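You operate a simulated robot arm through the tools that you are given. There is no shell and no other tool. Be economical: measure what you need, move in short steps, check, and stop when the job is done.

Carry out the task below with a simulated two-armed robot. There is one attempt and no reset: what you move stays moved.

Task
Tint the sample pot with one small scoop of white; stir it even.
Fine: steady the pot with one hand while you stir; scoop and paddle go back. Set down upright: small colour scoop, mixing paddle.

The check looks at the end state, three seconds after you hand in, the way a careful person would. Anything else that was tipped, shoved, dropped, spilled or broken makes it a failure.

Robot
Two 6-joint arms with two-finger parallel grippers on one trunk, on a base that drives. Base frame: it is fixed to the floor where the robot stands at the start and does not move with it; the origin is under the middle of the robot, x ahead of it, y to its left, z up. Lengths are in m, angles in rad, forces in N, time in s.
The left shoulder is at the start at [0.06, 0.187, 1.072], the right one opposite. With the tool pointing down near the work surface each hand reaches from about 0.24 to 0.62 m from the robot's upright axis, wherever it stands, measured 20 degrees to its own side. Places, roughly: black colour tub [0.7, -0.6, 0.8]; black tub lid [0.7, -0.6, 0.9]; blue colour tub [0.7, -0.3, 0.8]; blue tub lid [0.7, -0.3, 0.9]; mixing paddle [0.5, -1.25, 0.75]; white colour tub [0.7, -0.5, 0.8]; white tub lid [0.7, -0.5, 0.9]; yellow colour tub [0.7, -0.1, 0.8]; yellow tub lid [0.7, -0.1, 0.9]. Payload 1.57 kg a hand.
The TCP of each hand is the grasp point between the finger pads, 0.03 m short of the fingertips. In the tool frame z runs along the fingers and y along their closing line. The gripper opens to 0.11 m. The fingers are 0.024 m wide and 0.012 m thick; the gripper's body (0.048 by 0.112 m) begins 0.078 m behind the TCP.
Orientation is told as [roll, pitch, yaw] about the base's x, y, z axes, in that order, counted from this pose: with the fingers straight down and closing along the base's y, the tool's x points along the base's -x, its y along +y and its z along -z.

Tools
- The arms move only by the tool nudge_tool. It takes "left_moves", "right_moves" or both (then of equal length, played together; a hand with none holds still); each is a list of rows, each an object (a shift or turn left out is 0, a gripper value left out holds the last) with "xyz": the shift along the tool's x, y, z in m, a list of three; "delta_rot": the turn, a rotation vector about the tool's x, y, z in rad, a list of three; "claw": the finger opening in m, from 0 to 0.11. In form: [{"xyz": [x, y, z], "delta_rot": [rx, ry, rz], "claw": claw}, ...]. A call has 1 to 12 rows; each row shifts and turns the commanded pose from where the row before left it, along the tool's axes as they then stand. Each row takes 0.2 s and may step no farther than 0.05 m and 0.15 rad from the row before; otherwise, or with a gripper value out of range, the whole call is refused. A pose out of reach is approached as far as the arm can. The call stops where the force on the tool passes 40 N (or 10 N more than at its start, if that is more) or the arm is blocked; 0.2 s more then pass. Each finger travels about 0.153 m/s and halts on what it meets, pressing with about 43 N; the grip force reading is that of the motor and also rises with nothing between the fingers. The clock runs only during rows and for 0.2 s after the last one: add rows that do not move to give the fingers time. The reply holds the time, the measured pose of the TCP, the force on the tool along the base axes, the opening and the grip force, in the units named above and with some noise, with the torque about the TCP (base axes, N m) and any sound that the robot's microphone picked up, and new pictures: "pictures" is both (left out), scene, wrist or none (wrist: the cameras of the hands that moved).
- Cameras (640 x 400 px; columns grow to the right, rows downward): "scene" is now at [0.0047, -0.0464, 1.6174]; the picture's right is [-0.60, -0.80, 0.00], its down [-0.58, 0.43, -0.70] and it looks along [0.56, -0.41, -0.72] (base axes); focal length 285 px, centre (320, 200). "left" rides on the left gripper at [0.07, -0.016, -0.141] in its tool frame; the picture's right is [0.23, 0.97, 0.00], its down [-0.86, 0.20, -0.48] and it looks along [-0.47, 0.11, 0.88] (tool axes); focal length 222 px, centre (320, 200). "right" rides on the right gripper at [0.07, 0.016, -0.141] in its tool frame; the picture's right is [-0.23, 0.97, 0.00], its down [-0.86, -0.20, -0.48] and it looks along [-0.47, -0.11, 0.88] (tool axes); focal length 222 px, centre (320, 200). There is no depth. A picture from a camera that has moved, and an enlarged one, comes with that camera's place and axes in the base frame and with its lens.
- move_column(by): slides the trunk up (or, below 0, down) by that many m; the arms and the scene camera ride with it, the base frame stays. It gives what a move gives, with no picture.
- drive_base(legs): drives the robot by 1 to 6 legs, each [ahead, left, turn to the left] in m, m and rad, along the robot's own axes; the way and the turn of a leg run together, so that a leg with both is an arc; at most 1.5 m and 3.142 rad a leg. The arms and the cameras ride along, it lands a little off, and it stops where it bumps. It gives what a move gives, and a new picture of the scene camera.
- turn_head(pan, tilt): turns the head with the scene camera to pan (to the left, within 1.501 rad either way) and tilt (down, from -0.506 to 1.204), counted from straight ahead of the robot. It gives what a move gives, and a new picture of the scene camera.
- zoom(camera, box): a new picture of the part [left, top, right, bottom] of that camera's present view, enlarged. No time passes.
- sign_off(): hands the job in; it is judged then, once.

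Go step by step. Nothing tells you exact positions but the pictures and the camera data: compare them with the known pose of the tool, close in by small moves and look again before you grip or let go. The budget is 120 turns and 260 pictures, counting those below and the enlarged ones. Unless the task says otherwise, let go and move clear before handing in, and close with one line.

The tools are called after "Emit:" as a command line: name --argument value ..., lists and objects as JSON in quotes. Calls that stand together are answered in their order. nudge_tool: Moves the arms, as the interface text tells. Its arguments: {"type":"object","properties":{"left_moves":{"type":"array"},"right_moves":{"type":"array"},"pictures":{"type":"string","enum":["both","scene","wrist","none"]}},"required":[]} The other tools are called the same way: move_column (by) slides the trunk up or down; drive_base (legs) drives the base; turn_head (pan, tilt) turns the head that bears the scene camera; zoom (camera, box) takes an enlarged picture of a part of a camera's view; sign_off () hands the job in.

At the start:

```text
clock: 0.0
left_tcp_pos: [0.4054, -0.0316, 1.1788]
left_tool_rot: [0.0, 0.001, 0.0]
left_ft_force: [-0.2, 0.0, 0.7]
left_moment: [0.02, 0.02, -0.02]
left_finger_gap: 0.1098
left_gripper_force: 0.1
right_tcp_pos: [0.2918, -0.4422, 1.1465]
right_tool_rot: [0.002, -0.001, -0.002]
right_ft_force: [-0.2, -0.1, 0.0]
right_moment: [-0.05, -0.02, 0.02]
right_finger_gap: 0.1103
right_gripper_force: 0.0
trunk travel left (down, up): [-0.7, 0.29]
robot x, y, heading: [-0.0026, 0.0017, -0.001]
head pan, tilt: [-0.639, 0.801]
```

scene: 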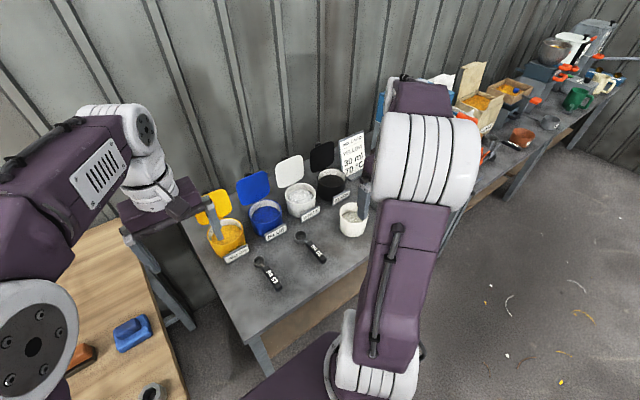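
right: 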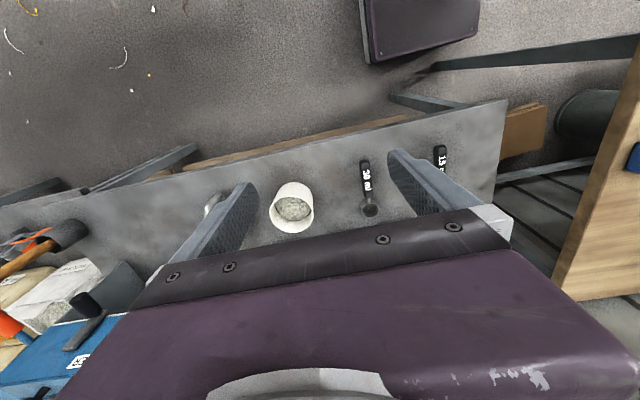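
left: 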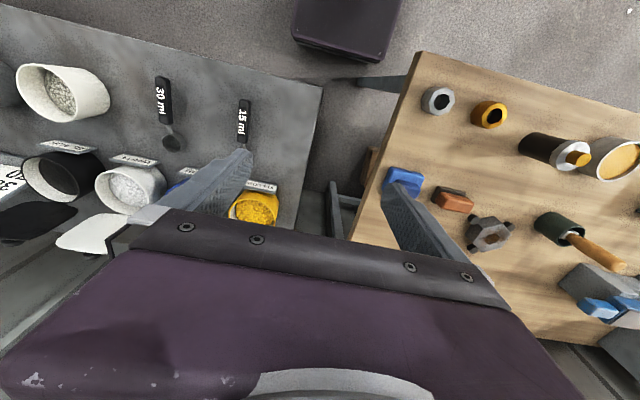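

The bench shows four open tubs, two scoops (15 ml and 30 ml), and a sample pot. I'll zoom in for details first.

Emit:
zoom --camera "scene" --box '[190, 130, 400, 300]'

Emit:
zoom --camera "left" --box '[0, 40, 320, 260]'

Emit:
zoom --camera "right" --box '[160, 100, 520, 280]'

Emit:
zoom --camera "scene" --box '[440, 20, 640, 170]'

```text
2.35 times, centred on (295, 215) of scene
camera zoom: at [0.0047, -0.0464, 1.6174], right [-0.6, -0.8, 0.0], down [-0.58, 0.43, -0.7], along [0.56, -0.41, -0.72], focal length 670 px, centre (379, 165)
```

zoom: 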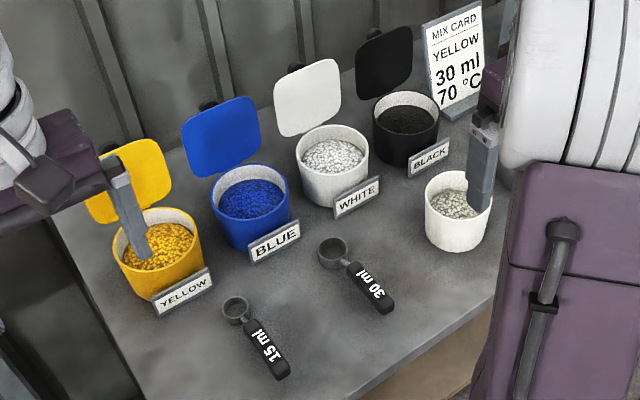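

```text
1.82 times, centred on (160, 150) of left
camera zoom: at [0.3344, -0.048, 1.3213], right [-0.23, 0.97, 0.0], down [0.86, 0.2, 0.48], along [0.47, 0.11, -0.88], focal length 404 px, centre (611, 291)
```

zoom: 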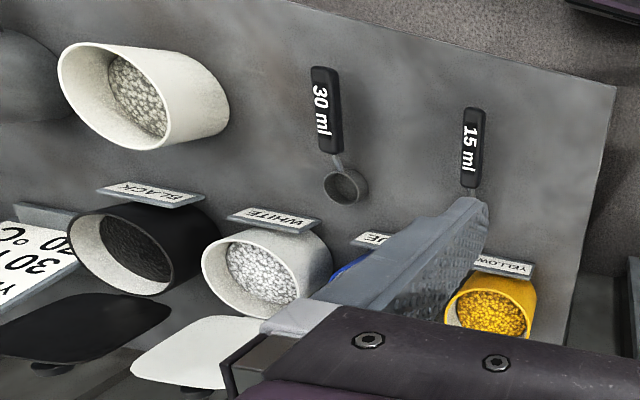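

```text
1.78 times, centred on (340, 190) of right
camera zoom: at [0.222, -0.4251, 1.2875], right [0.23, 0.97, 0.0], down [0.86, -0.2, 0.48], along [0.47, -0.11, -0.88], focal length 395 px, centre (284, 218)
```

zoom: 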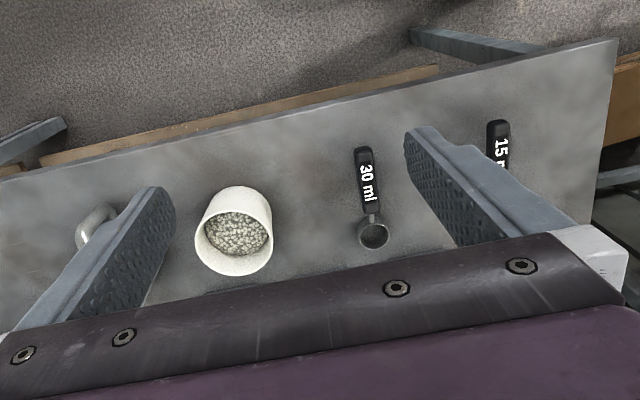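

```text
2.67 times, centred on (540, 95) of scene
camera zoom: at [0.0047, -0.0464, 1.6174], right [-0.6, -0.8, 0.0], down [-0.58, 0.43, -0.7], along [0.56, -0.41, -0.72], focal length 759 px, centre (-267, 480)
```

zoom: 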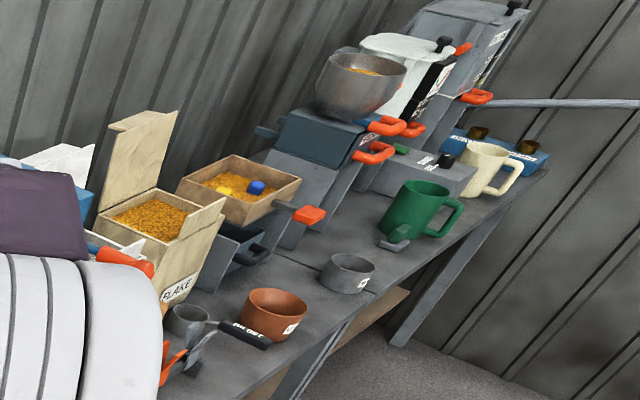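

The 15 ml scoop is the small one, at about (0.47, -0.2), and the white tub is third from the left. The mix card (yellow, 30 ml) isn't what I was asked for. I'll drive right to centre on the work and look again.

Emit:
drive_base --legs '[[0, -0.4, 0]]'

Emit:
turn_head --pan 0.0 --tilt 0.9

Emit:
turn_head --pan -1.0 --tilt 0.8

```text
clock: 2.5
left_tcp_pos: [0.4023, -0.4382, 1.1794]
left_tool_rot: [0.002, 0.0, -0.008]
left_ft_force: [0.0, -0.4, -0.6]
left_moment: [-0.01, -0.02, 0.01]
left_finger_gap: 0.1102
left_gripper_force: 0.1
right_tcp_pos: [0.2868, -0.848, 1.1462]
right_tool_rot: [-0.001, 0.0, -0.009]
right_ft_force: [0.4, -0.5, -0.5]
right_moment: [0.03, -0.01, 0.02]
right_finger_gap: 0.1101
right_gripper_force: 0.1
trunk travel left (down, up): [-0.7, 0.29]
robot x, y, heading: [-0.0034, -0.4065, -0.012]
head pan, tilt: [-0.639, 0.801]
camera scene: at [0.0027, -0.4506, 1.6175], right [-0.6, -0.8, 0.0], down [-0.57, 0.43, -0.7], along [0.56, -0.42, -0.72], focal length 285 px, centre (320, 200)
```

scene: 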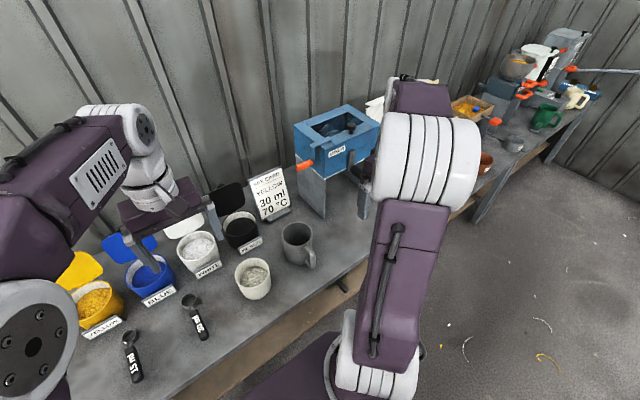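

```text
clock: 3.5
left_tcp_pos: [0.4025, -0.4395, 1.1786]
left_tool_rot: [-0.002, 0.001, -0.009]
left_ft_force: [-0.2, -0.5, 0.7]
left_moment: [0.05, -0.01, 0.0]
left_finger_gap: 0.11
left_gripper_force: 0.0
right_tcp_pos: [0.2875, -0.8495, 1.146]
right_tool_rot: [-0.001, 0.0, -0.007]
right_ft_force: [0.2, 0.4, 0.0]
right_moment: [0.06, -0.02, 0.01]
right_finger_gap: 0.1101
right_gripper_force: 0.1
trunk travel left (down, up): [-0.7, 0.29]
robot x, y, heading: [-0.0008, -0.406, -0.004]
head pan, tilt: [0.0, 0.901]
camera scene: at [0.0139, -0.4033, 1.6097], right [-0.01, -1.0, 0.0], down [-0.78, 0.01, -0.62], along [0.62, -0.01, -0.78], focal length 285 px, centre (320, 200)
```

scene: 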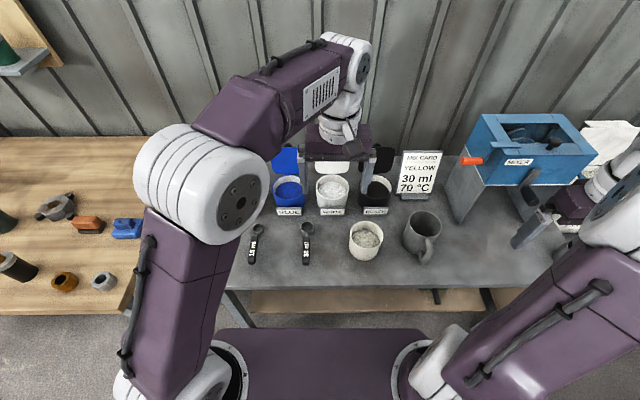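

```text
clock: 4.8
left_tcp_pos: [0.4028, -0.4394, 1.1798]
left_tool_rot: [0.0, -0.001, -0.007]
left_ft_force: [0.7, 0.7, -0.3]
left_moment: [-0.02, 0.02, -0.03]
left_finger_gap: 0.1101
left_gripper_force: 0.0
right_tcp_pos: [0.2872, -0.8498, 1.1462]
right_tool_rot: [-0.001, 0.0, -0.009]
right_ft_force: [0.0, -0.6, -0.1]
right_moment: [-0.02, -0.02, 0.02]
right_finger_gap: 0.11
right_gripper_force: 0.0
trunk travel left (down, up): [-0.7, 0.29]
robot x, y, heading: [0.0002, -0.4062, -0.007]
head pan, tilt: [-1.0, 0.799]
camera scene: at [-0.0185, -0.4712, 1.6175], right [-0.85, -0.53, 0.0], down [-0.38, 0.61, -0.7], along [0.37, -0.59, -0.72], focal length 285 px, centre (320, 200)
```

scene: 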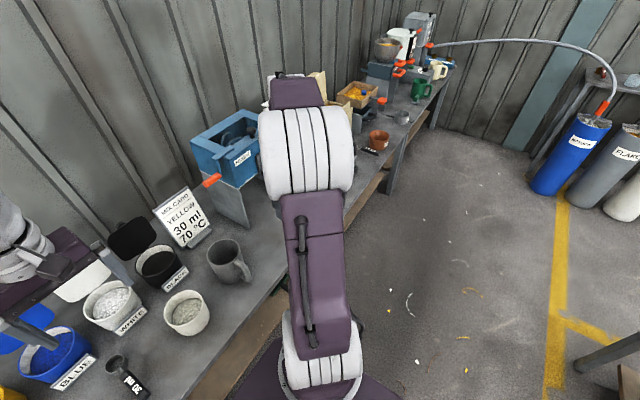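

The paddle is farther right and currently hidden by the arm. First the scooping: I'll stand at y≈-0.27, slightly forward, so the right hand can reach the scoop, white tub and pot.

Emit:
drive_base --legs '[[0, 0.135, 0], [0.05, 0, 0]]'

Emit:
turn_head --pan -0.1 --tilt 0.95

```text
clock: 6.7
left_tcp_pos: [0.45, -0.3052, 1.1804]
left_tool_rot: [0.0, -0.002, -0.01]
left_ft_force: [-0.1, -0.4, 0.2]
left_moment: [0.0, -0.05, -0.02]
left_finger_gap: 0.1099
left_gripper_force: 0.1
right_tcp_pos: [0.3316, -0.7154, 1.1465]
right_tool_rot: [-0.001, -0.004, -0.01]
right_ft_force: [-0.3, 0.1, -0.7]
right_moment: [0.01, -0.02, 0.01]
right_finger_gap: 0.1099
right_gripper_force: 0.1
trunk travel left (down, up): [-0.7, 0.29]
robot x, y, heading: [0.0488, -0.2657, -0.008]
head pan, tilt: [-1.0, 0.799]
camera scene: at [0.0258, -0.3368, 1.6174], right [-0.85, -0.53, 0.0], down [-0.38, 0.61, -0.7], along [0.37, -0.59, -0.72], focal length 285 px, centre (320, 200)
```

scene: 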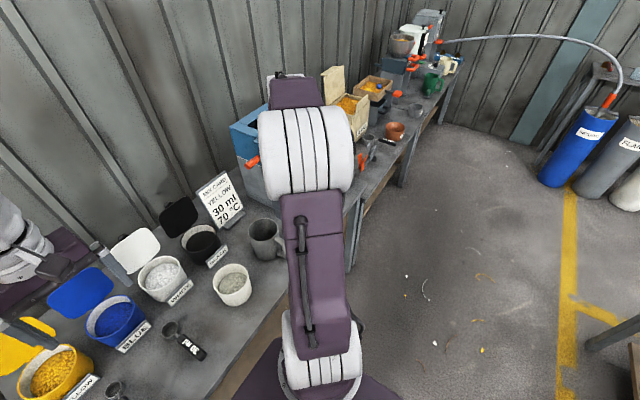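

```text
clock: 7.8
left_tcp_pos: [0.4543, -0.3049, 1.1793]
left_tool_rot: [0.0, 0.0, -0.01]
left_ft_force: [-0.7, -1.1, -0.7]
left_moment: [0.01, 0.02, -0.02]
left_finger_gap: 0.1101
left_gripper_force: 0.0
right_tcp_pos: [0.3366, -0.715, 1.1452]
right_tool_rot: [-0.001, 0.001, -0.007]
right_ft_force: [-0.3, 0.2, 0.3]
right_moment: [-0.03, 0.01, 0.01]
right_finger_gap: 0.1101
right_gripper_force: 0.0
trunk travel left (down, up): [-0.7, 0.29]
robot x, y, heading: [0.0507, -0.2691, -0.011]
head pan, tilt: [-0.099, 0.949]
camera scene: at [0.0616, -0.2752, 1.606], right [-0.11, -0.99, 0.0], down [-0.81, 0.09, -0.58], along [0.58, -0.06, -0.81], focal length 285 px, centre (320, 200)
```

scene: 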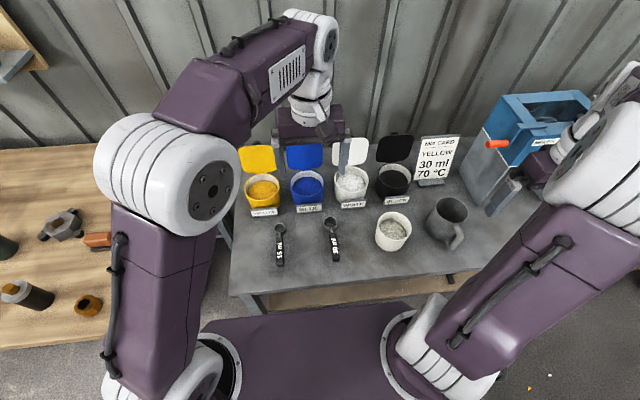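

No bump. I'll move the left arm away to the left and bring the right hand over toward the 15 ml scoop.

Emit:
nudge_tool --left_moves '[{"xyz": [0.01, 0.045, 0]}, {"xyz": [0.01, 0.045, 0]}, {"xyz": [0.01, 0.045, 0]}, {"xyz": [0.01, 0.045, 0]}, {"xyz": [0.01, 0.045, 0]}, {"xyz": [0.01, 0.045, 0]}, {"xyz": [0.01, 0.045, 0]}, {"xyz": [0.01, 0.045, 0]}, {"xyz": [0.01, 0.045, 0]}]' --right_moves '[{"xyz": [-0.008, 0.045, 0]}, {"xyz": [-0.008, 0.045, 0]}, {"xyz": [-0.008, 0.045, 0]}, {"xyz": [-0.008, 0.045, 0]}, {"xyz": [-0.008, 0.045, 0]}, {"xyz": [-0.008, 0.045, 0]}, {"xyz": [-0.008, 0.045, 0]}, {"xyz": [-0.008, 0.045, 0]}, {"xyz": [-0.008, 0.045, 0]}]'

```text
clock: 9.8
left_tcp_pos: [0.3702, 0.1069, 1.1777]
left_tool_rot: [-0.005, 0.001, -0.011]
left_ft_force: [0.1, 0.3, 0.8]
left_moment: [-0.03, -0.03, -0.03]
left_finger_gap: 0.11
left_gripper_force: 0.0
right_tcp_pos: [0.4118, -0.3046, 1.1466]
right_tool_rot: [-0.003, -0.001, -0.011]
right_ft_force: [0.0, 0.9, 0.0]
right_moment: [-0.03, 0.01, -0.05]
right_finger_gap: 0.1101
right_gripper_force: 0.1
trunk travel left (down, up): [-0.7, 0.29]
robot x, y, heading: [0.0506, -0.2713, -0.009]
head pan, tilt: [-0.099, 0.949]
camera scene: at [0.0625, -0.271, 1.606], right [-0.11, -0.99, 0.0], down [-0.81, 0.09, -0.58], along [0.58, -0.07, -0.81], focal length 285 px, centre (320, 200)
camera right: at [0.3422, -0.2865, 1.2874], right [0.24, 0.97, 0.0], down [0.85, -0.21, 0.48], along [0.46, -0.12, -0.88], focal length 222 px, centre (320, 200)
camera left: at [0.2994, 0.0905, 1.3206], right [-0.22, 0.98, 0.0], down [0.86, 0.19, 0.48], along [0.47, 0.1, -0.88], focal length 222 px, centre (320, 200)
```

scene: 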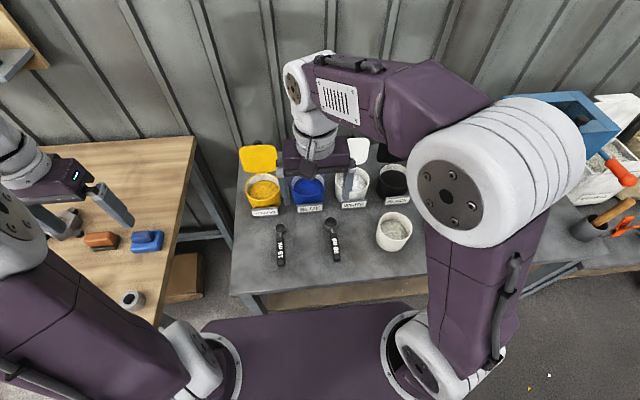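
right: 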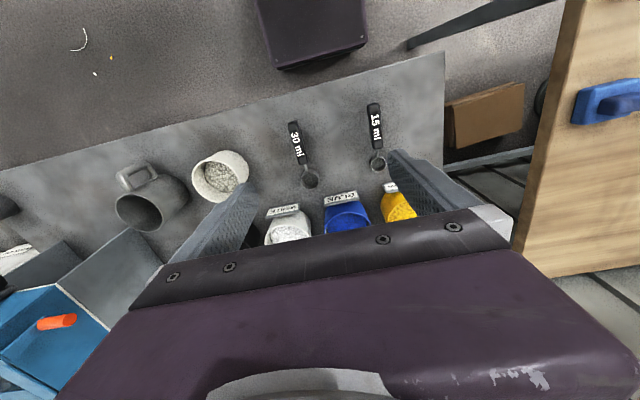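
left: 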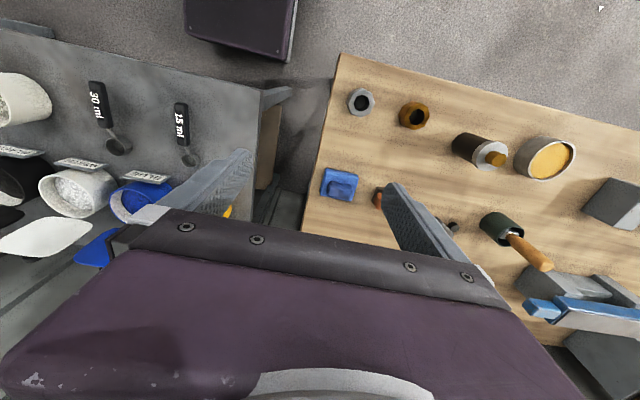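

Left is clear. I'll bring the right hand over the 15 ml scoop, tilt the fingers forward about 35° and look again.

Emit:
nudge_tool --right_moves '[{"xyz": [0.01, 0.027, 0.04]}, {"xyz": [0.01, 0.027, 0.04]}, {"xyz": [0.01, 0.027, 0.04]}, {"xyz": [0, 0.027, 0.04]}, {"delta_rot": [0, -0.122, 0]}, {"delta_rot": [0, -0.122, 0]}, {"delta_rot": [0, -0.122, 0]}, {"delta_rot": [0, -0.122, 0]}, {"delta_rot": [0, -0.122, 0], "claw": 0.06}]'

```text
clock: 11.8
left_tcp_pos: [0.3689, 0.1027, 1.1796]
left_tool_rot: [0.0, 0.0, -0.01]
left_ft_force: [0.3, -0.3, -0.1]
left_moment: [-0.02, 0.03, 0.03]
left_finger_gap: 0.11
left_gripper_force: 0.0
right_tcp_pos: [0.3828, -0.2016, 0.9871]
right_tool_rot: [-0.002, -0.611, -0.005]
right_ft_force: [-0.1, -0.1, 0.2]
right_moment: [0.01, -0.02, 0.02]
right_finger_gap: 0.0597
right_gripper_force: 0.0
trunk travel left (down, up): [-0.7, 0.29]
robot x, y, heading: [0.0503, -0.2663, -0.01]
head pan, tilt: [-0.099, 0.949]
camera scene: at [0.0608, -0.2743, 1.606], right [-0.11, -0.99, 0.0], down [-0.81, 0.09, -0.58], along [0.58, -0.06, -0.81], focal length 285 px, centre (320, 200)
camera right: at [0.2448, -0.1833, 1.0625], right [0.19, 0.97, 0.13], down [0.42, -0.2, 0.88], along [0.88, -0.12, -0.45], focal length 222 px, centre (320, 200)
```

scene: 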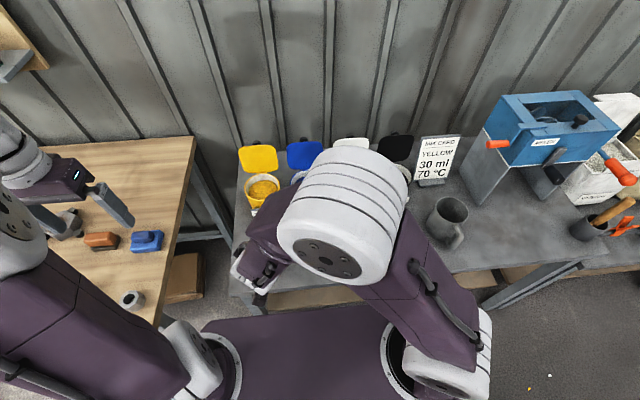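
right: 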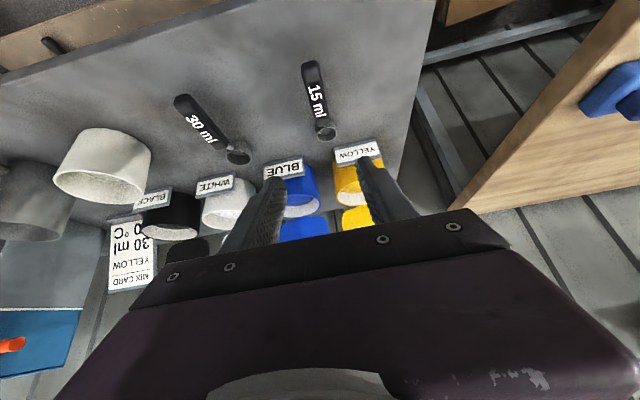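

Triangulation puts the 15 ml scoop handle at x 0.415–0.50, y≈-0.197, z≈0.783, with the bowl at x≈0.54. I'll descend to just above the handle.

Emit:
nudge_tool --right_moves '[{"xyz": [0.0104, 0.001, 0.0345]}, {"xyz": [0.0104, 0.001, 0.0345]}, {"xyz": [0.0104, 0.001, 0.0345]}, {"xyz": [0.0104, 0.001, 0.0345], "claw": 0.05}]' --pictures "wrist"

```text
clock: 12.8
left_tcp_pos: [0.3706, 0.104, 1.1806]
left_tool_rot: [-0.001, 0.0, -0.011]
left_ft_force: [0.2, 0.9, 0.4]
left_moment: [0.02, 0.0, 0.0]
left_finger_gap: 0.1099
left_gripper_force: 0.1
right_tcp_pos: [0.43, -0.1991, 0.8501]
right_tool_rot: [-0.001, -0.608, -0.01]
right_ft_force: [0.7, -0.5, -0.2]
right_moment: [-0.01, 0.0, 0.01]
right_finger_gap: 0.05
right_gripper_force: 0.1
trunk travel left (down, up): [-0.7, 0.29]
robot x, y, heading: [0.0513, -0.268, -0.009]
head pan, tilt: [-0.099, 0.949]
camera right: at [0.2909, -0.1798, 0.9257], right [0.2, 0.97, 0.13], down [0.43, -0.2, 0.88], along [0.88, -0.12, -0.45], focal length 222 px, centre (320, 200)
```

right: 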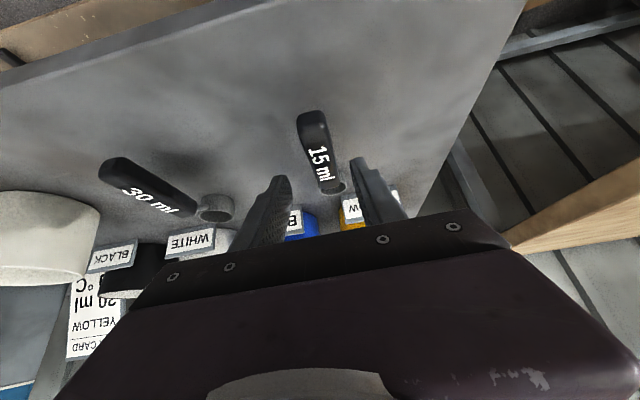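

The scoop lies squarely between the fingers. I'll descend the last 4 cm and look before closing.

Emit:
nudge_tool --right_moves '[{"xyz": [0.0115, 0.001, 0.0164]}, {"xyz": [0.006, 0.001, 0.008]}, {"xyz": [0.003, 0, 0.004]}, {"xyz": [0.002, 0, 0.0028]}]' --pictures "wrist"

```text
clock: 13.8
left_tcp_pos: [0.3689, 0.1032, 1.1795]
left_tool_rot: [-0.001, 0.001, -0.009]
left_ft_force: [0.5, -0.2, 0.1]
left_moment: [0.02, 0.03, -0.02]
left_finger_gap: 0.1103
left_gripper_force: 0.1
right_tcp_pos: [0.4305, -0.1908, 0.8134]
right_tool_rot: [-0.008, -0.609, -0.005]
right_ft_force: [-0.1, 0.3, 0.1]
right_moment: [-0.01, 0.02, 0.01]
right_finger_gap: 0.05
right_gripper_force: 0.1
right hand out of reach, approached as far as the arm can: row 2
trunk travel left (down, up): [-0.7, 0.29]
robot x, y, heading: [0.0485, -0.266, -0.009]
head pan, tilt: [-0.099, 0.949]
camera right: at [0.2927, -0.1722, 0.8892], right [0.2, 0.97, 0.12], down [0.43, -0.2, 0.88], along [0.88, -0.12, -0.45], focal length 222 px, centre (320, 200)
```

right: 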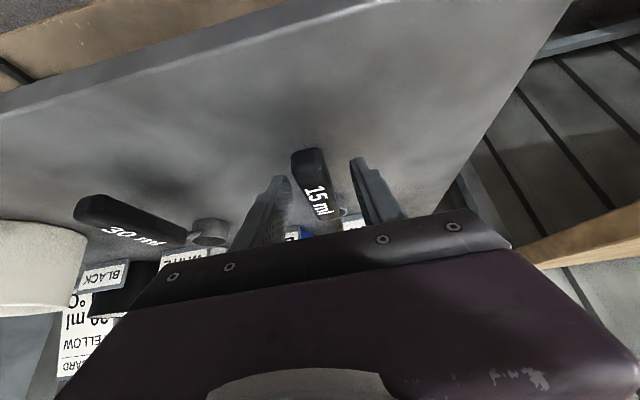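

The arm hit its reach limit in this crossed pose. I'll raise the hand, drive 0.15 m left so the scoop is more directly ahead of the right arm, and retry.

Emit:
nudge_tool --right_moves '[{"xyz": [-0.0287, 0, -0.041]}, {"xyz": [-0.0287, 0, -0.041]}]' --pictures "none"

Emit:
drive_base --legs '[[0, 0.15, 0.009]]'

```text
clock: 14.4
left_tcp_pos: [0.3694, 0.1023, 1.179]
left_tool_rot: [0.0, 0.002, -0.01]
left_ft_force: [0.1, 0.8, 0.0]
left_moment: [0.02, -0.03, -0.01]
left_finger_gap: 0.1104
left_gripper_force: 0.2
right_tcp_pos: [0.4302, -0.1944, 0.9132]
right_tool_rot: [-0.001, -0.609, -0.01]
right_ft_force: [-0.8, 0.3, 0.2]
right_moment: [-0.04, 0.02, 0.01]
right_finger_gap: 0.0503
right_gripper_force: 0.0
trunk travel left (down, up): [-0.7, 0.29]
robot x, y, heading: [0.0506, -0.2731, -0.007]
head pan, tilt: [-0.099, 0.949]
```

```text
clock: 15.8
left_tcp_pos: [0.3665, 0.2585, 1.18]
left_tool_rot: [0.002, 0.001, -0.002]
left_ft_force: [-0.1, -0.5, -0.4]
left_moment: [-0.03, -0.01, -0.02]
left_finger_gap: 0.1102
left_gripper_force: 0.0
right_tcp_pos: [0.4317, -0.0375, 0.9142]
right_tool_rot: [0.003, -0.608, -0.002]
right_ft_force: [0.5, 0.1, 1.4]
right_moment: [0.02, -0.01, 0.02]
right_finger_gap: 0.0502
right_gripper_force: 0.1
trunk travel left (down, up): [-0.7, 0.29]
robot x, y, heading: [0.0468, -0.1139, -0.005]
head pan, tilt: [-0.099, 0.949]
camera scene: at [0.0621, -0.1232, 1.606], right [-0.1, -0.99, 0.0], down [-0.81, 0.08, -0.58], along [0.58, -0.06, -0.81], focal length 285 px, centre (320, 200)
```

scene: 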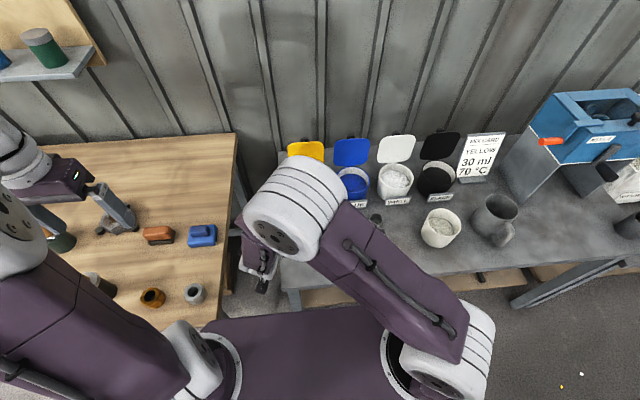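

Now I'll shift the hand back over the scoop and descend partway.

Emit:
nudge_tool --right_moves '[{"xyz": [0, -0.04, 0]}, {"xyz": [0, -0.04, 0]}, {"xyz": [0, -0.04, 0]}, {"xyz": [0, -0.04, 0], "delta_rot": [0, 0, 0]}, {"xyz": [0.0155, 0, 0.022]}, {"xyz": [0.0155, 0, 0.022]}]' --pictures "wrist"

```text
clock: 17.2
left_tcp_pos: [0.3676, 0.2599, 1.1794]
left_tool_rot: [0.0, -0.001, -0.001]
left_ft_force: [1.0, -0.4, 0.0]
left_moment: [-0.01, 0.02, 0.0]
left_finger_gap: 0.11
left_gripper_force: 0.1
right_tcp_pos: [0.4775, -0.159, 0.9184]
right_tool_rot: [-0.012, -0.604, 0.006]
right_ft_force: [-0.3, -0.5, -0.6]
right_moment: [0.04, 0.03, -0.02]
right_finger_gap: 0.0502
right_gripper_force: 0.1
right hand out of reach, approached as far as the arm can: row 2, 3, 4, 5, 6
trunk travel left (down, up): [-0.7, 0.29]
robot x, y, heading: [0.0456, -0.116, 0.002]
head pan, tilt: [-0.099, 0.949]
camera right: at [0.3397, -0.1399, 0.9944], right [0.19, 0.97, 0.12], down [0.43, -0.19, 0.88], along [0.88, -0.12, -0.46], focal length 222 px, centre (320, 200)
```

right: 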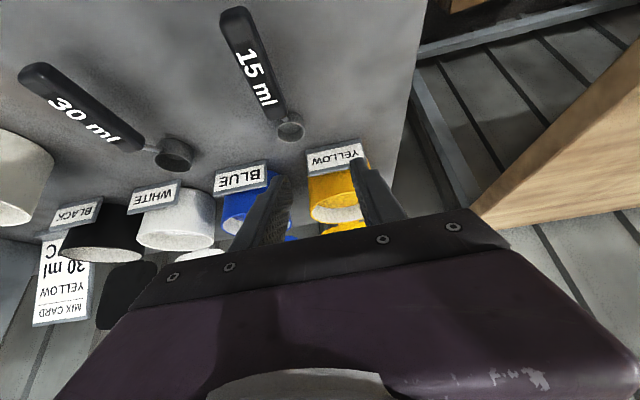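

Too near the body with the tilted tool (inner reach limit). I'll back the base up 10 cm for the pick.

Emit:
drive_base --legs '[[-0.11, 0, 0]]'

Emit:
nudge_tool --right_moves '[{"xyz": [-0.03, -0.019, 0.021]}, {"xyz": [-0.021, -0.019, 0.015]}, {"xyz": [0.0155, 0, 0.022]}, {"xyz": [0.0155, 0, 0.022]}]' --pictures "wrist"

```text
clock: 18.4
left_tcp_pos: [0.2576, 0.2592, 1.1794]
left_tool_rot: [-0.001, 0.0, -0.002]
left_ft_force: [-0.5, 0.3, 0.0]
left_moment: [-0.01, 0.0, 0.02]
left_finger_gap: 0.1102
left_gripper_force: 0.0
right_tcp_pos: [0.3679, -0.1582, 0.9168]
right_tool_rot: [-0.011, -0.605, 0.002]
right_ft_force: [-0.6, -0.3, -0.3]
right_moment: [0.04, -0.02, -0.03]
right_finger_gap: 0.05
right_gripper_force: 0.0
trunk travel left (down, up): [-0.7, 0.29]
robot x, y, heading: [-0.0574, -0.1128, -0.003]
head pan, tilt: [-0.099, 0.949]
camera scene: at [-0.0461, -0.1212, 1.606], right [-0.1, -0.99, 0.0], down [-0.81, 0.08, -0.58], along [0.58, -0.06, -0.81], focal length 285 px, centre (320, 200)
```

scene: 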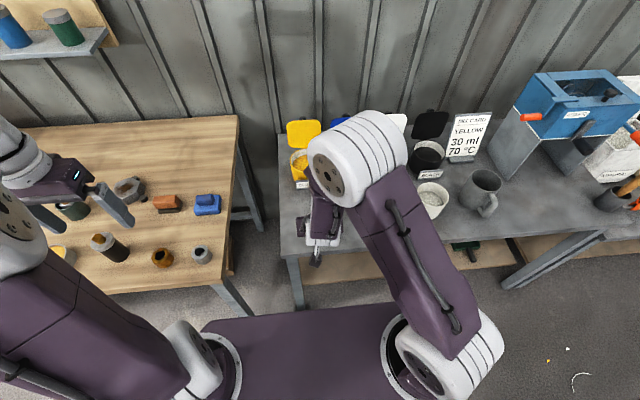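

```text
clock: 19.4
left_tcp_pos: [0.2602, 0.2594, 1.1792]
left_tool_rot: [0.001, 0.003, -0.003]
left_ft_force: [0.5, -0.3, 0.4]
left_moment: [0.04, 0.0, -0.01]
left_finger_gap: 0.11
left_gripper_force: 0.1
right_tcp_pos: [0.434, -0.1951, 0.8635]
right_tool_rot: [-0.023, -0.598, 0.009]
right_ft_force: [0.7, 0.7, 0.2]
right_moment: [0.0, 0.03, 0.0]
right_finger_gap: 0.0503
right_gripper_force: 0.1
trunk travel left (down, up): [-0.7, 0.29]
robot x, y, heading: [-0.0589, -0.1163, -0.002]
head pan, tilt: [-0.099, 0.949]
camera right: at [0.2962, -0.1762, 0.9411], right [0.19, 0.97, 0.11], down [0.44, -0.19, 0.88], along [0.88, -0.12, -0.46], focal length 222 px, centre (320, 200)
```

right: 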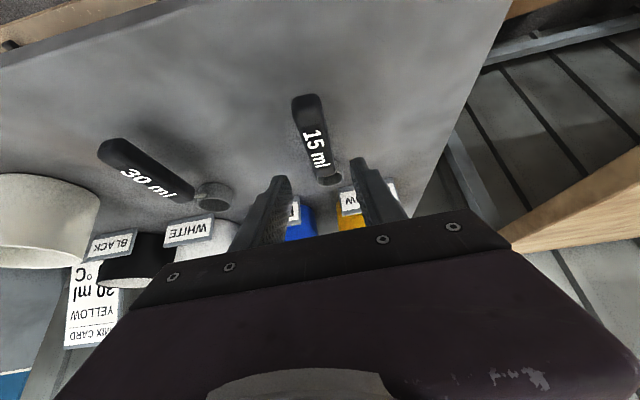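

Within reach now. Descending onto the handle in shrinking steps with a slight yaw alignment.

Emit:
nudge_tool --right_moves '[{"xyz": [0.017, 0, 0.019], "delta_rot": [0.012, 0, 0.053]}, {"xyz": [0.01, 0, 0.011]}, {"xyz": [0.005, 0, 0.005]}, {"xyz": [0.003, 0, 0.004]}, {}]' --pictures "wrist"

```text
clock: 20.6
left_tcp_pos: [0.2586, 0.2591, 1.1802]
left_tool_rot: [-0.001, 0.001, -0.002]
left_ft_force: [-0.3, -0.4, 0.2]
left_moment: [-0.03, 0.03, 0.0]
left_finger_gap: 0.11
left_gripper_force: 0.1
right_tcp_pos: [0.4503, -0.1802, 0.8239]
right_tool_rot: [0.001, -0.6, -0.06]
right_ft_force: [0.1, 0.0, 0.4]
right_moment: [0.02, 0.0, -0.02]
right_finger_gap: 0.0503
right_gripper_force: 0.2
right hand out of reach, approached as far as the arm can: row 1, 2, 3
trunk travel left (down, up): [-0.7, 0.29]
robot x, y, heading: [-0.0588, -0.1102, -0.006]
head pan, tilt: [-0.099, 0.949]
camera right: at [0.314, -0.1553, 0.9019], right [0.24, 0.96, 0.13], down [0.42, -0.22, 0.88], along [0.87, -0.16, -0.46], focal length 222 px, centre (320, 200)
```

right: 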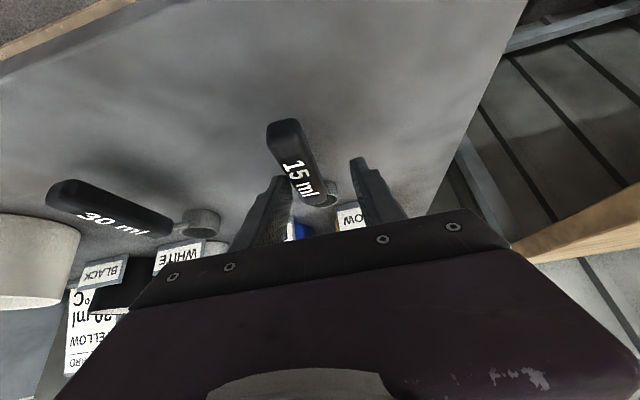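

Still at the inner limit. I'll raise slightly and back up another 12 cm.

Emit:
nudge_tool --right_moves '[{"xyz": [-0.0287, 0, -0.041]}]' --pictures "none"

Emit:
drive_base --legs '[[-0.12, 0.03, 0.006]]'

```text
clock: 21.0
left_tcp_pos: [0.2573, 0.259, 1.1806]
left_tool_rot: [0.0, -0.001, -0.001]
left_ft_force: [0.1, 0.4, 0.3]
left_moment: [-0.03, -0.03, -0.01]
left_finger_gap: 0.1099
left_gripper_force: 0.0
right_tcp_pos: [0.4473, -0.1811, 0.8742]
right_tool_rot: [0.011, -0.606, -0.062]
right_ft_force: [0.0, -0.1, -0.4]
right_moment: [0.0, -0.02, -0.04]
right_finger_gap: 0.0501
right_gripper_force: 0.1
trunk travel left (down, up): [-0.7, 0.29]
robot x, y, heading: [-0.0597, -0.1194, -0.004]
head pan, tilt: [-0.099, 0.949]
```

```text
clock: 22.3
left_tcp_pos: [0.137, 0.2906, 1.1799]
left_tool_rot: [0.0, 0.0, 0.005]
left_ft_force: [0.7, -0.5, -0.3]
left_moment: [0.0, 0.0, 0.0]
left_finger_gap: 0.1101
left_gripper_force: 0.1
right_tcp_pos: [0.3297, -0.1487, 0.8745]
right_tool_rot: [0.012, -0.605, -0.054]
right_ft_force: [-0.1, 0.3, -0.2]
right_moment: [0.01, -0.04, 0.0]
right_finger_gap: 0.05
right_gripper_force: 0.0
trunk travel left (down, up): [-0.7, 0.29]
robot x, y, heading: [-0.1809, -0.0869, 0.005]
head pan, tilt: [-0.099, 0.949]
camera scene: at [-0.1662, -0.0918, 1.606], right [-0.09, -1.0, 0.0], down [-0.81, 0.08, -0.58], along [0.58, -0.05, -0.81], focal length 285 px, centre (320, 200)
```

scene: 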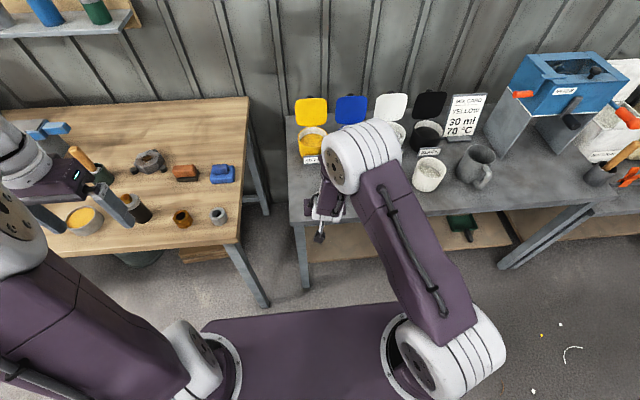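

Move back over the scoop.

Emit:
nudge_tool --right_moves '[{"xyz": [-0.025, -0.0145, 0.0232]}, {"xyz": [-0.025, -0.0145, 0.0232]}, {"xyz": [-0.025, -0.0145, 0.0232]}, {"xyz": [0.01, 0, 0.014]}]' --pictures "wrist"

```text
clock: 23.3
left_tcp_pos: [0.1366, 0.2905, 1.1801]
left_tool_rot: [0.0, -0.001, 0.004]
left_ft_force: [-0.4, -0.4, 0.5]
left_moment: [0.0, -0.01, 0.0]
left_finger_gap: 0.1098
left_gripper_force: 0.0
right_tcp_pos: [0.4274, -0.1965, 0.8423]
right_tool_rot: [0.012, -0.603, -0.054]
right_ft_force: [0.3, -0.7, 0.2]
right_moment: [0.02, 0.02, -0.02]
right_finger_gap: 0.0499
right_gripper_force: 0.1
trunk travel left (down, up): [-0.7, 0.29]
robot x, y, heading: [-0.1745, -0.0845, 0.007]
head pan, tilt: [-0.099, 0.949]
camera right: at [0.2911, -0.1735, 0.9192], right [0.23, 0.96, 0.14], down [0.42, -0.23, 0.88], along [0.88, -0.15, -0.46], focal length 222 px, centre (320, 200)
```

right: 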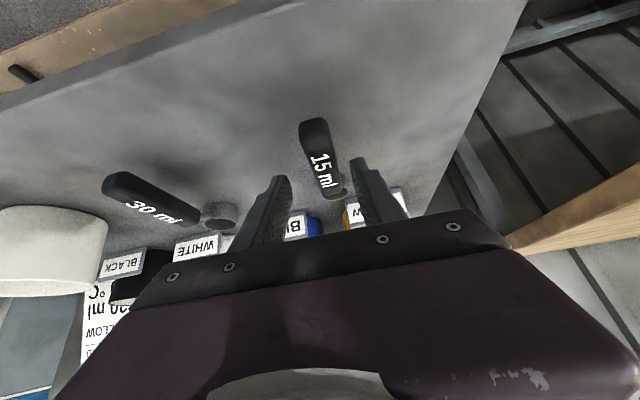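

Emit:
nudge_tool --right_moves '[{"xyz": [0.0085, 0, 0.012]}, {"xyz": [0.005, 0, 0.007]}, {"xyz": [0.003, 0, 0.004]}, {"xyz": [0.002, 0, 0.003]}]' --pictures "wrist"

```text
clock: 24.3
left_tcp_pos: [0.1353, 0.2907, 1.1792]
left_tool_rot: [0.0, 0.0, 0.005]
left_ft_force: [-0.4, -0.1, 0.8]
left_moment: [0.01, 0.01, 0.03]
left_finger_gap: 0.1101
left_gripper_force: 0.1
right_tcp_pos: [0.427, -0.1955, 0.8121]
right_tool_rot: [0.014, -0.604, -0.053]
right_ft_force: [-0.5, 0.0, 0.2]
right_moment: [0.0, 0.01, -0.02]
right_finger_gap: 0.0501
right_gripper_force: 0.1
trunk travel left (down, up): [-0.7, 0.29]
robot x, y, heading: [-0.1822, -0.087, 0.003]
head pan, tilt: [-0.099, 0.949]
camera right: at [0.2896, -0.1732, 0.8876], right [0.23, 0.96, 0.14], down [0.42, -0.23, 0.88], along [0.88, -0.15, -0.46], focal length 222 px, centre (320, 200)
```

right: 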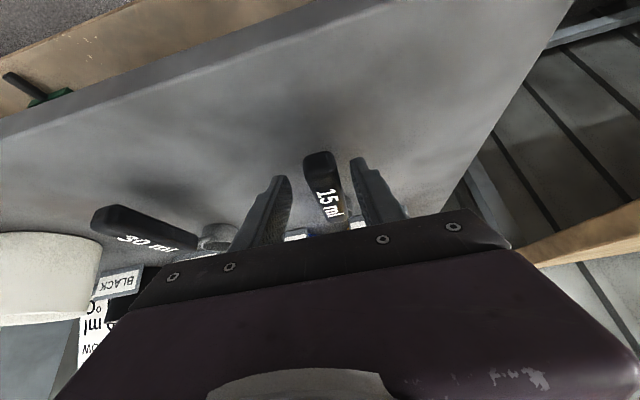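

Emit:
nudge_tool --right_moves '[{"xyz": [0.0017, 0, 0.0025]}, {"xyz": [0.0017, 0, 0.0025]}, {"xyz": [0.0011, 0, 0.0016]}]' --pictures "none"

Emit:
zoom --camera "right" --box '[220, 120, 440, 260]'

```text
clock: 25.1
left_tcp_pos: [0.1357, 0.2913, 1.1802]
left_tool_rot: [0.001, -0.001, 0.006]
left_ft_force: [1.4, -1.1, 0.1]
left_moment: [-0.01, -0.03, -0.01]
left_finger_gap: 0.1103
left_gripper_force: 0.0
right_tcp_pos: [0.4268, -0.1946, 0.8031]
right_tool_rot: [0.012, -0.603, -0.054]
right_ft_force: [-0.7, 0.8, -1.7]
right_moment: [0.0, -0.01, -0.01]
right_finger_gap: 0.0498
right_gripper_force: 0.0
trunk travel left (down, up): [-0.7, 0.29]
robot x, y, heading: [-0.1794, -0.0828, 0.006]
head pan, tilt: [-0.099, 0.949]
```

```text
2.86 times, centred on (330, 190) of right
camera zoom: at [0.2895, -0.1735, 0.8795], right [0.23, 0.96, 0.14], down [0.42, -0.23, 0.88], along [0.88, -0.15, -0.46], focal length 635 px, centre (291, 229)
```

zoom: 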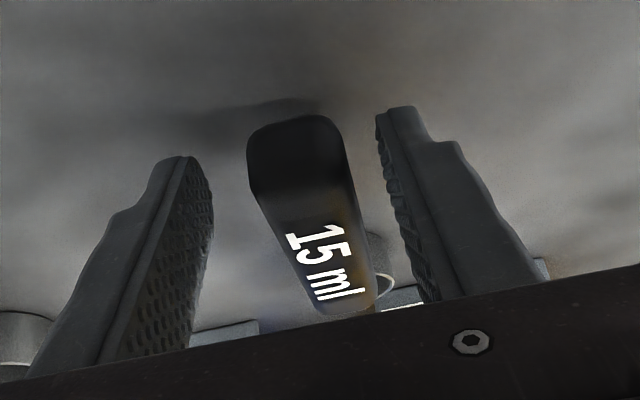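

Handle is centred between the fingers. Closing.

Emit:
nudge_tool --right_moves '[{"claw": 0.0}, {}, {}]' --pictures "wrist"

```text
clock: 25.9
left_tcp_pos: [0.1353, 0.2915, 1.18]
left_tool_rot: [-0.001, 0.001, 0.005]
left_ft_force: [-0.4, 0.3, 0.3]
left_moment: [-0.03, 0.03, 0.01]
left_finger_gap: 0.1099
left_gripper_force: 0.1
right_tcp_pos: [0.4265, -0.1962, 0.804]
right_tool_rot: [0.013, -0.607, -0.054]
right_ft_force: [-0.7, -0.5, -0.8]
right_moment: [-0.05, 0.08, -0.03]
right_finger_gap: 0.0236
right_gripper_force: 35.2
trunk travel left (down, up): [-0.7, 0.29]
robot x, y, heading: [-0.1803, -0.0859, 0.007]
head pan, tilt: [-0.099, 0.949]
camera right: at [0.2896, -0.1735, 0.8796], right [0.23, 0.96, 0.14], down [0.42, -0.23, 0.88], along [0.88, -0.15, -0.46], focal length 222 px, centre (320, 200)
```

right: 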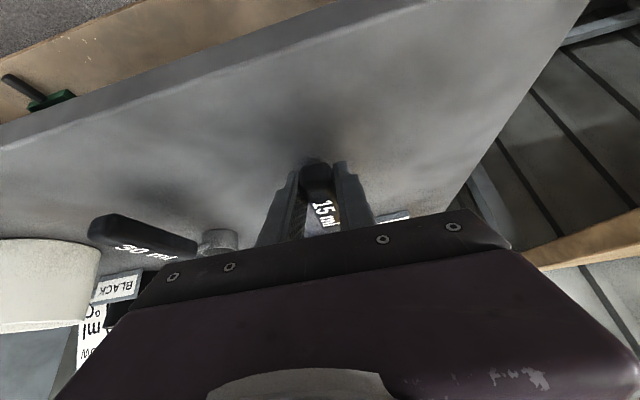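

Gripped at 24 mm. Lift 12 cm and check it hangs level.

Emit:
nudge_tool --right_moves '[{"xyz": [-0.023, 0, -0.0328]}, {"xyz": [-0.023, 0, -0.0328]}, {"xyz": [-0.023, 0, -0.0328]}]' --pictures "wrist"

Emit:
drive_base --legs '[[0, -0.2, -0.006]]'

```text
clock: 26.7
left_tcp_pos: [0.135, 0.2903, 1.1798]
left_tool_rot: [0.0, 0.0, 0.004]
left_ft_force: [0.5, 0.0, 0.0]
left_moment: [-0.01, -0.01, 0.0]
left_finger_gap: 0.1097
left_gripper_force: 0.0
right_tcp_pos: [0.4274, -0.196, 0.922]
right_tool_rot: [0.013, -0.604, -0.057]
right_ft_force: [-0.4, -0.2, -1.3]
right_moment: [0.01, 0.15, -0.02]
right_finger_gap: 0.0236
right_gripper_force: 36.1
trunk travel left (down, up): [-0.7, 0.29]
robot x, y, heading: [-0.1803, -0.087, 0.005]
head pan, tilt: [-0.099, 0.949]
camera right: at [0.29, -0.1739, 0.9992], right [0.23, 0.96, 0.14], down [0.42, -0.23, 0.88], along [0.88, -0.15, -0.46], focal length 222 px, centre (320, 200)
```

right: 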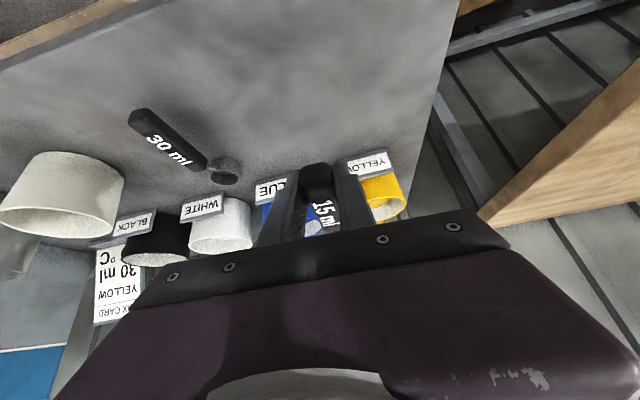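

```text
clock: 28.3
left_tcp_pos: [0.1362, 0.0906, 1.1793]
left_tool_rot: [-0.002, -0.001, 0.005]
left_ft_force: [-0.5, -0.4, -0.8]
left_moment: [-0.01, -0.03, 0.02]
left_finger_gap: 0.11
left_gripper_force: 0.1
right_tcp_pos: [0.4281, -0.3974, 0.9227]
right_tool_rot: [0.012, -0.604, -0.056]
right_ft_force: [0.8, -0.5, -0.2]
right_moment: [0.04, 0.13, 0.01]
right_finger_gap: 0.0234
right_gripper_force: 35.7
trunk travel left (down, up): [-0.7, 0.29]
robot x, y, heading: [-0.1823, -0.2849, 0.003]
head pan, tilt: [-0.099, 0.949]
camera scene: at [-0.1662, -0.2902, 1.606], right [-0.1, -1.0, 0.0], down [-0.81, 0.08, -0.58], along [0.58, -0.06, -0.81], focal length 285 px, centre (320, 200)
```

scene: 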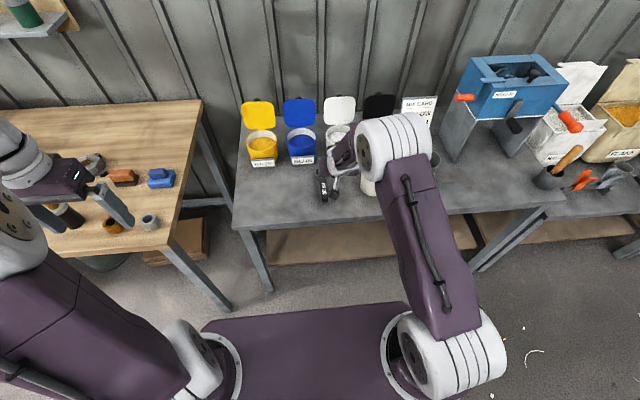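

The scoop is held level. The white tub is at about (0.655, -0.44) with its rim near z 0.85. I'll raise the hand well clear, then drive up close.

Emit:
nudge_tool --right_moves '[{"xyz": [-0.0247, 0, -0.0337]}, {"xyz": [-0.0247, 0, -0.0337]}, {"xyz": [-0.0247, 0, -0.0337]}, {"xyz": [-0.0247, 0, -0.0337]}]' --pictures "none"

Emit:
drive_base --legs '[[0.2, -0.04, 0]]'

```text
clock: 29.3
left_tcp_pos: [0.1363, 0.0906, 1.1789]
left_tool_rot: [-0.001, 0.0, 0.004]
left_ft_force: [0.0, 0.6, 0.2]
left_moment: [-0.03, 0.0, 0.05]
left_finger_gap: 0.1099
left_gripper_force: 0.0
right_tcp_pos: [0.4312, -0.3993, 1.091]
right_tool_rot: [0.012, -0.604, -0.056]
right_ft_force: [0.4, 0.8, -0.9]
right_moment: [0.0, 0.14, 0.04]
right_finger_gap: 0.0237
right_gripper_force: 35.5
trunk travel left (down, up): [-0.7, 0.29]
robot x, y, heading: [-0.177, -0.2852, -0.001]
head pan, tilt: [-0.099, 0.949]
```

```text
clock: 30.9
left_tcp_pos: [0.3378, 0.0526, 1.1796]
left_tool_rot: [0.0, 0.0, 0.006]
left_ft_force: [-0.1, -0.3, 0.4]
left_moment: [-0.02, 0.01, 0.01]
left_finger_gap: 0.1099
left_gripper_force: 0.0
right_tcp_pos: [0.6337, -0.4365, 1.091]
right_tool_rot: [0.014, -0.605, -0.053]
right_ft_force: [-0.4, -0.7, -1.9]
right_moment: [0.0, 0.18, 0.0]
right_finger_gap: 0.0238
right_gripper_force: 35.7
trunk travel left (down, up): [-0.7, 0.29]
robot x, y, heading: [0.019, -0.3238, 0.011]
head pan, tilt: [-0.099, 0.949]
camera scene: at [0.0344, -0.3303, 1.606], right [-0.09, -1.0, 0.0], down [-0.81, 0.07, -0.58], along [0.58, -0.05, -0.81], focal length 285 px, centre (320, 200)
```

scene: 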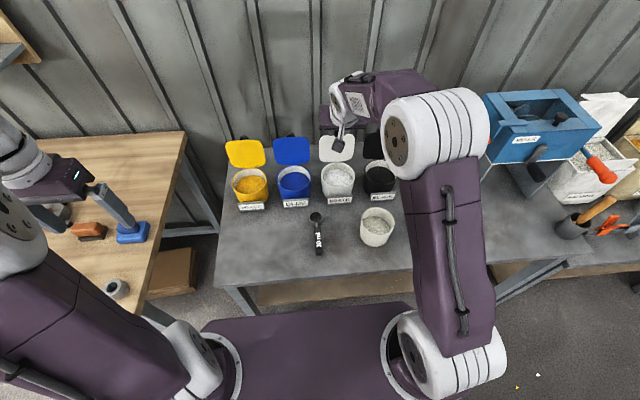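

Emit:
zoom --camera "scene" --box '[260, 60, 440, 260]'

Emit:
zoom --camera "right" --box '[0, 0, 640, 400]'

```text
2.00 times, centred on (350, 160) of scene
camera zoom: at [0.0344, -0.3303, 1.606], right [-0.09, -1.0, 0.0], down [-0.81, 0.07, -0.58], along [0.58, -0.05, -0.81], focal length 569 px, centre (260, 280)
```

zoom: 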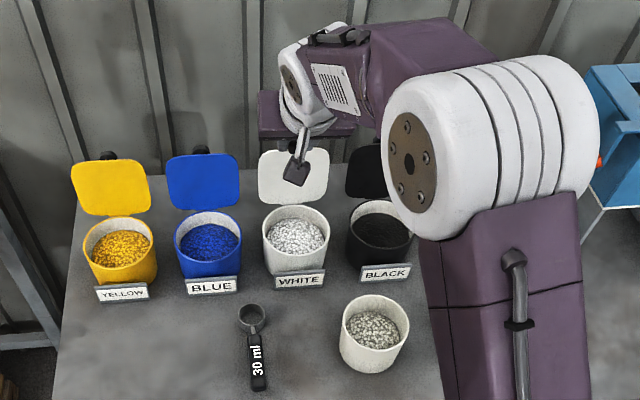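

```text
1.00 times, centred on (320, 200) of right (not enlarged: the box is as wide or as high as the picture)
camera zoom: at [0.4965, -0.4147, 1.1672], right [0.23, 0.96, 0.14], down [0.42, -0.23, 0.88], along [0.88, -0.14, -0.46], focal length 222 px, centre (320, 200)
```

zoom: 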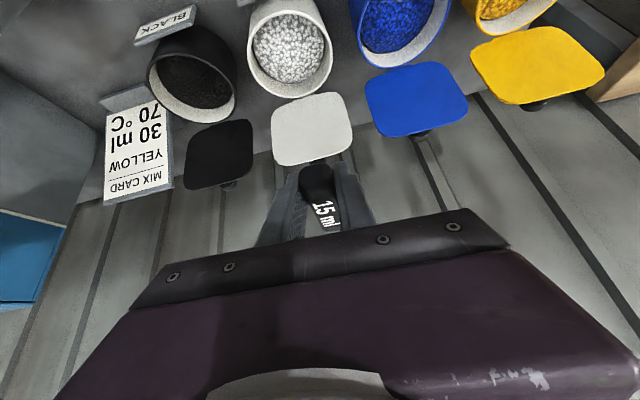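

Clear view: white tub centre ≈ (0.672, -0.447), rim z≈0.85, fill ≈0.83. I'll pitch the scoop bowl down 55° at height, then look.

Emit:
nudge_tool --right_moves '[{"delta_rot": [0, 0.137, 0]}, {"delta_rot": [0, 0.137, 0]}, {"delta_rot": [0, 0.137, 0]}, {"delta_rot": [0, 0.137, 0]}, {"delta_rot": [0, 0.137, 0]}, {"delta_rot": [0, 0.137, 0]}, {"delta_rot": [0, 0.137, 0]}]'

```text
clock: 32.5
left_tcp_pos: [0.3379, 0.0515, 1.1793]
left_tool_rot: [-0.001, 0.0, 0.006]
left_ft_force: [0.4, -0.1, 1.0]
left_moment: [0.0, 0.0, 0.01]
left_finger_gap: 0.1099
left_gripper_force: 0.1
right_tcp_pos: [0.5247, -0.452, 1.0646]
right_tool_rot: [0.012, 0.359, -0.043]
right_ft_force: [0.3, -0.5, -0.2]
right_moment: [0.01, 0.03, 0.03]
right_finger_gap: 0.0237
right_gripper_force: 35.8
right hand out of reach, approached as far as the arm can: row 4, 5, 6, 7
trunk travel left (down, up): [-0.7, 0.29]
robot x, y, heading: [0.0218, -0.3289, 0.007]
head pan, tilt: [-0.099, 0.949]
camera scene: at [0.0364, -0.3308, 1.606], right [-0.09, -1.0, 0.0], down [-0.81, 0.07, -0.58], along [0.58, -0.05, -0.81], focal length 285 px, centre (320, 200)
camera right: at [0.5092, -0.4367, 1.2215], right [0.26, 0.96, -0.07], down [0.96, -0.24, 0.15], along [0.13, -0.1, -0.99], focal length 222 px, centre (320, 200)
```

scene: 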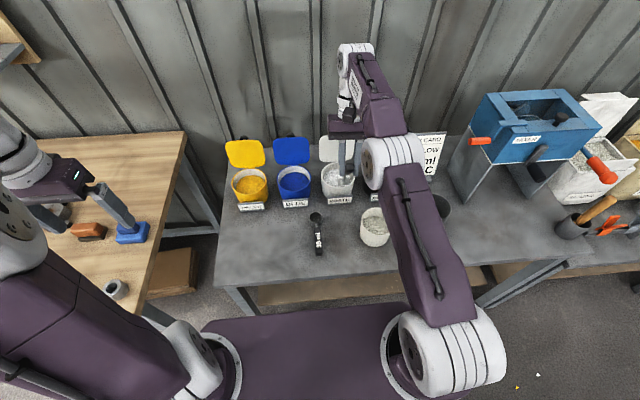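
right: 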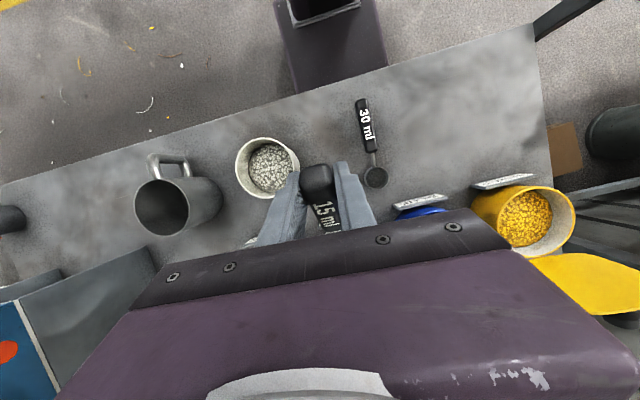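

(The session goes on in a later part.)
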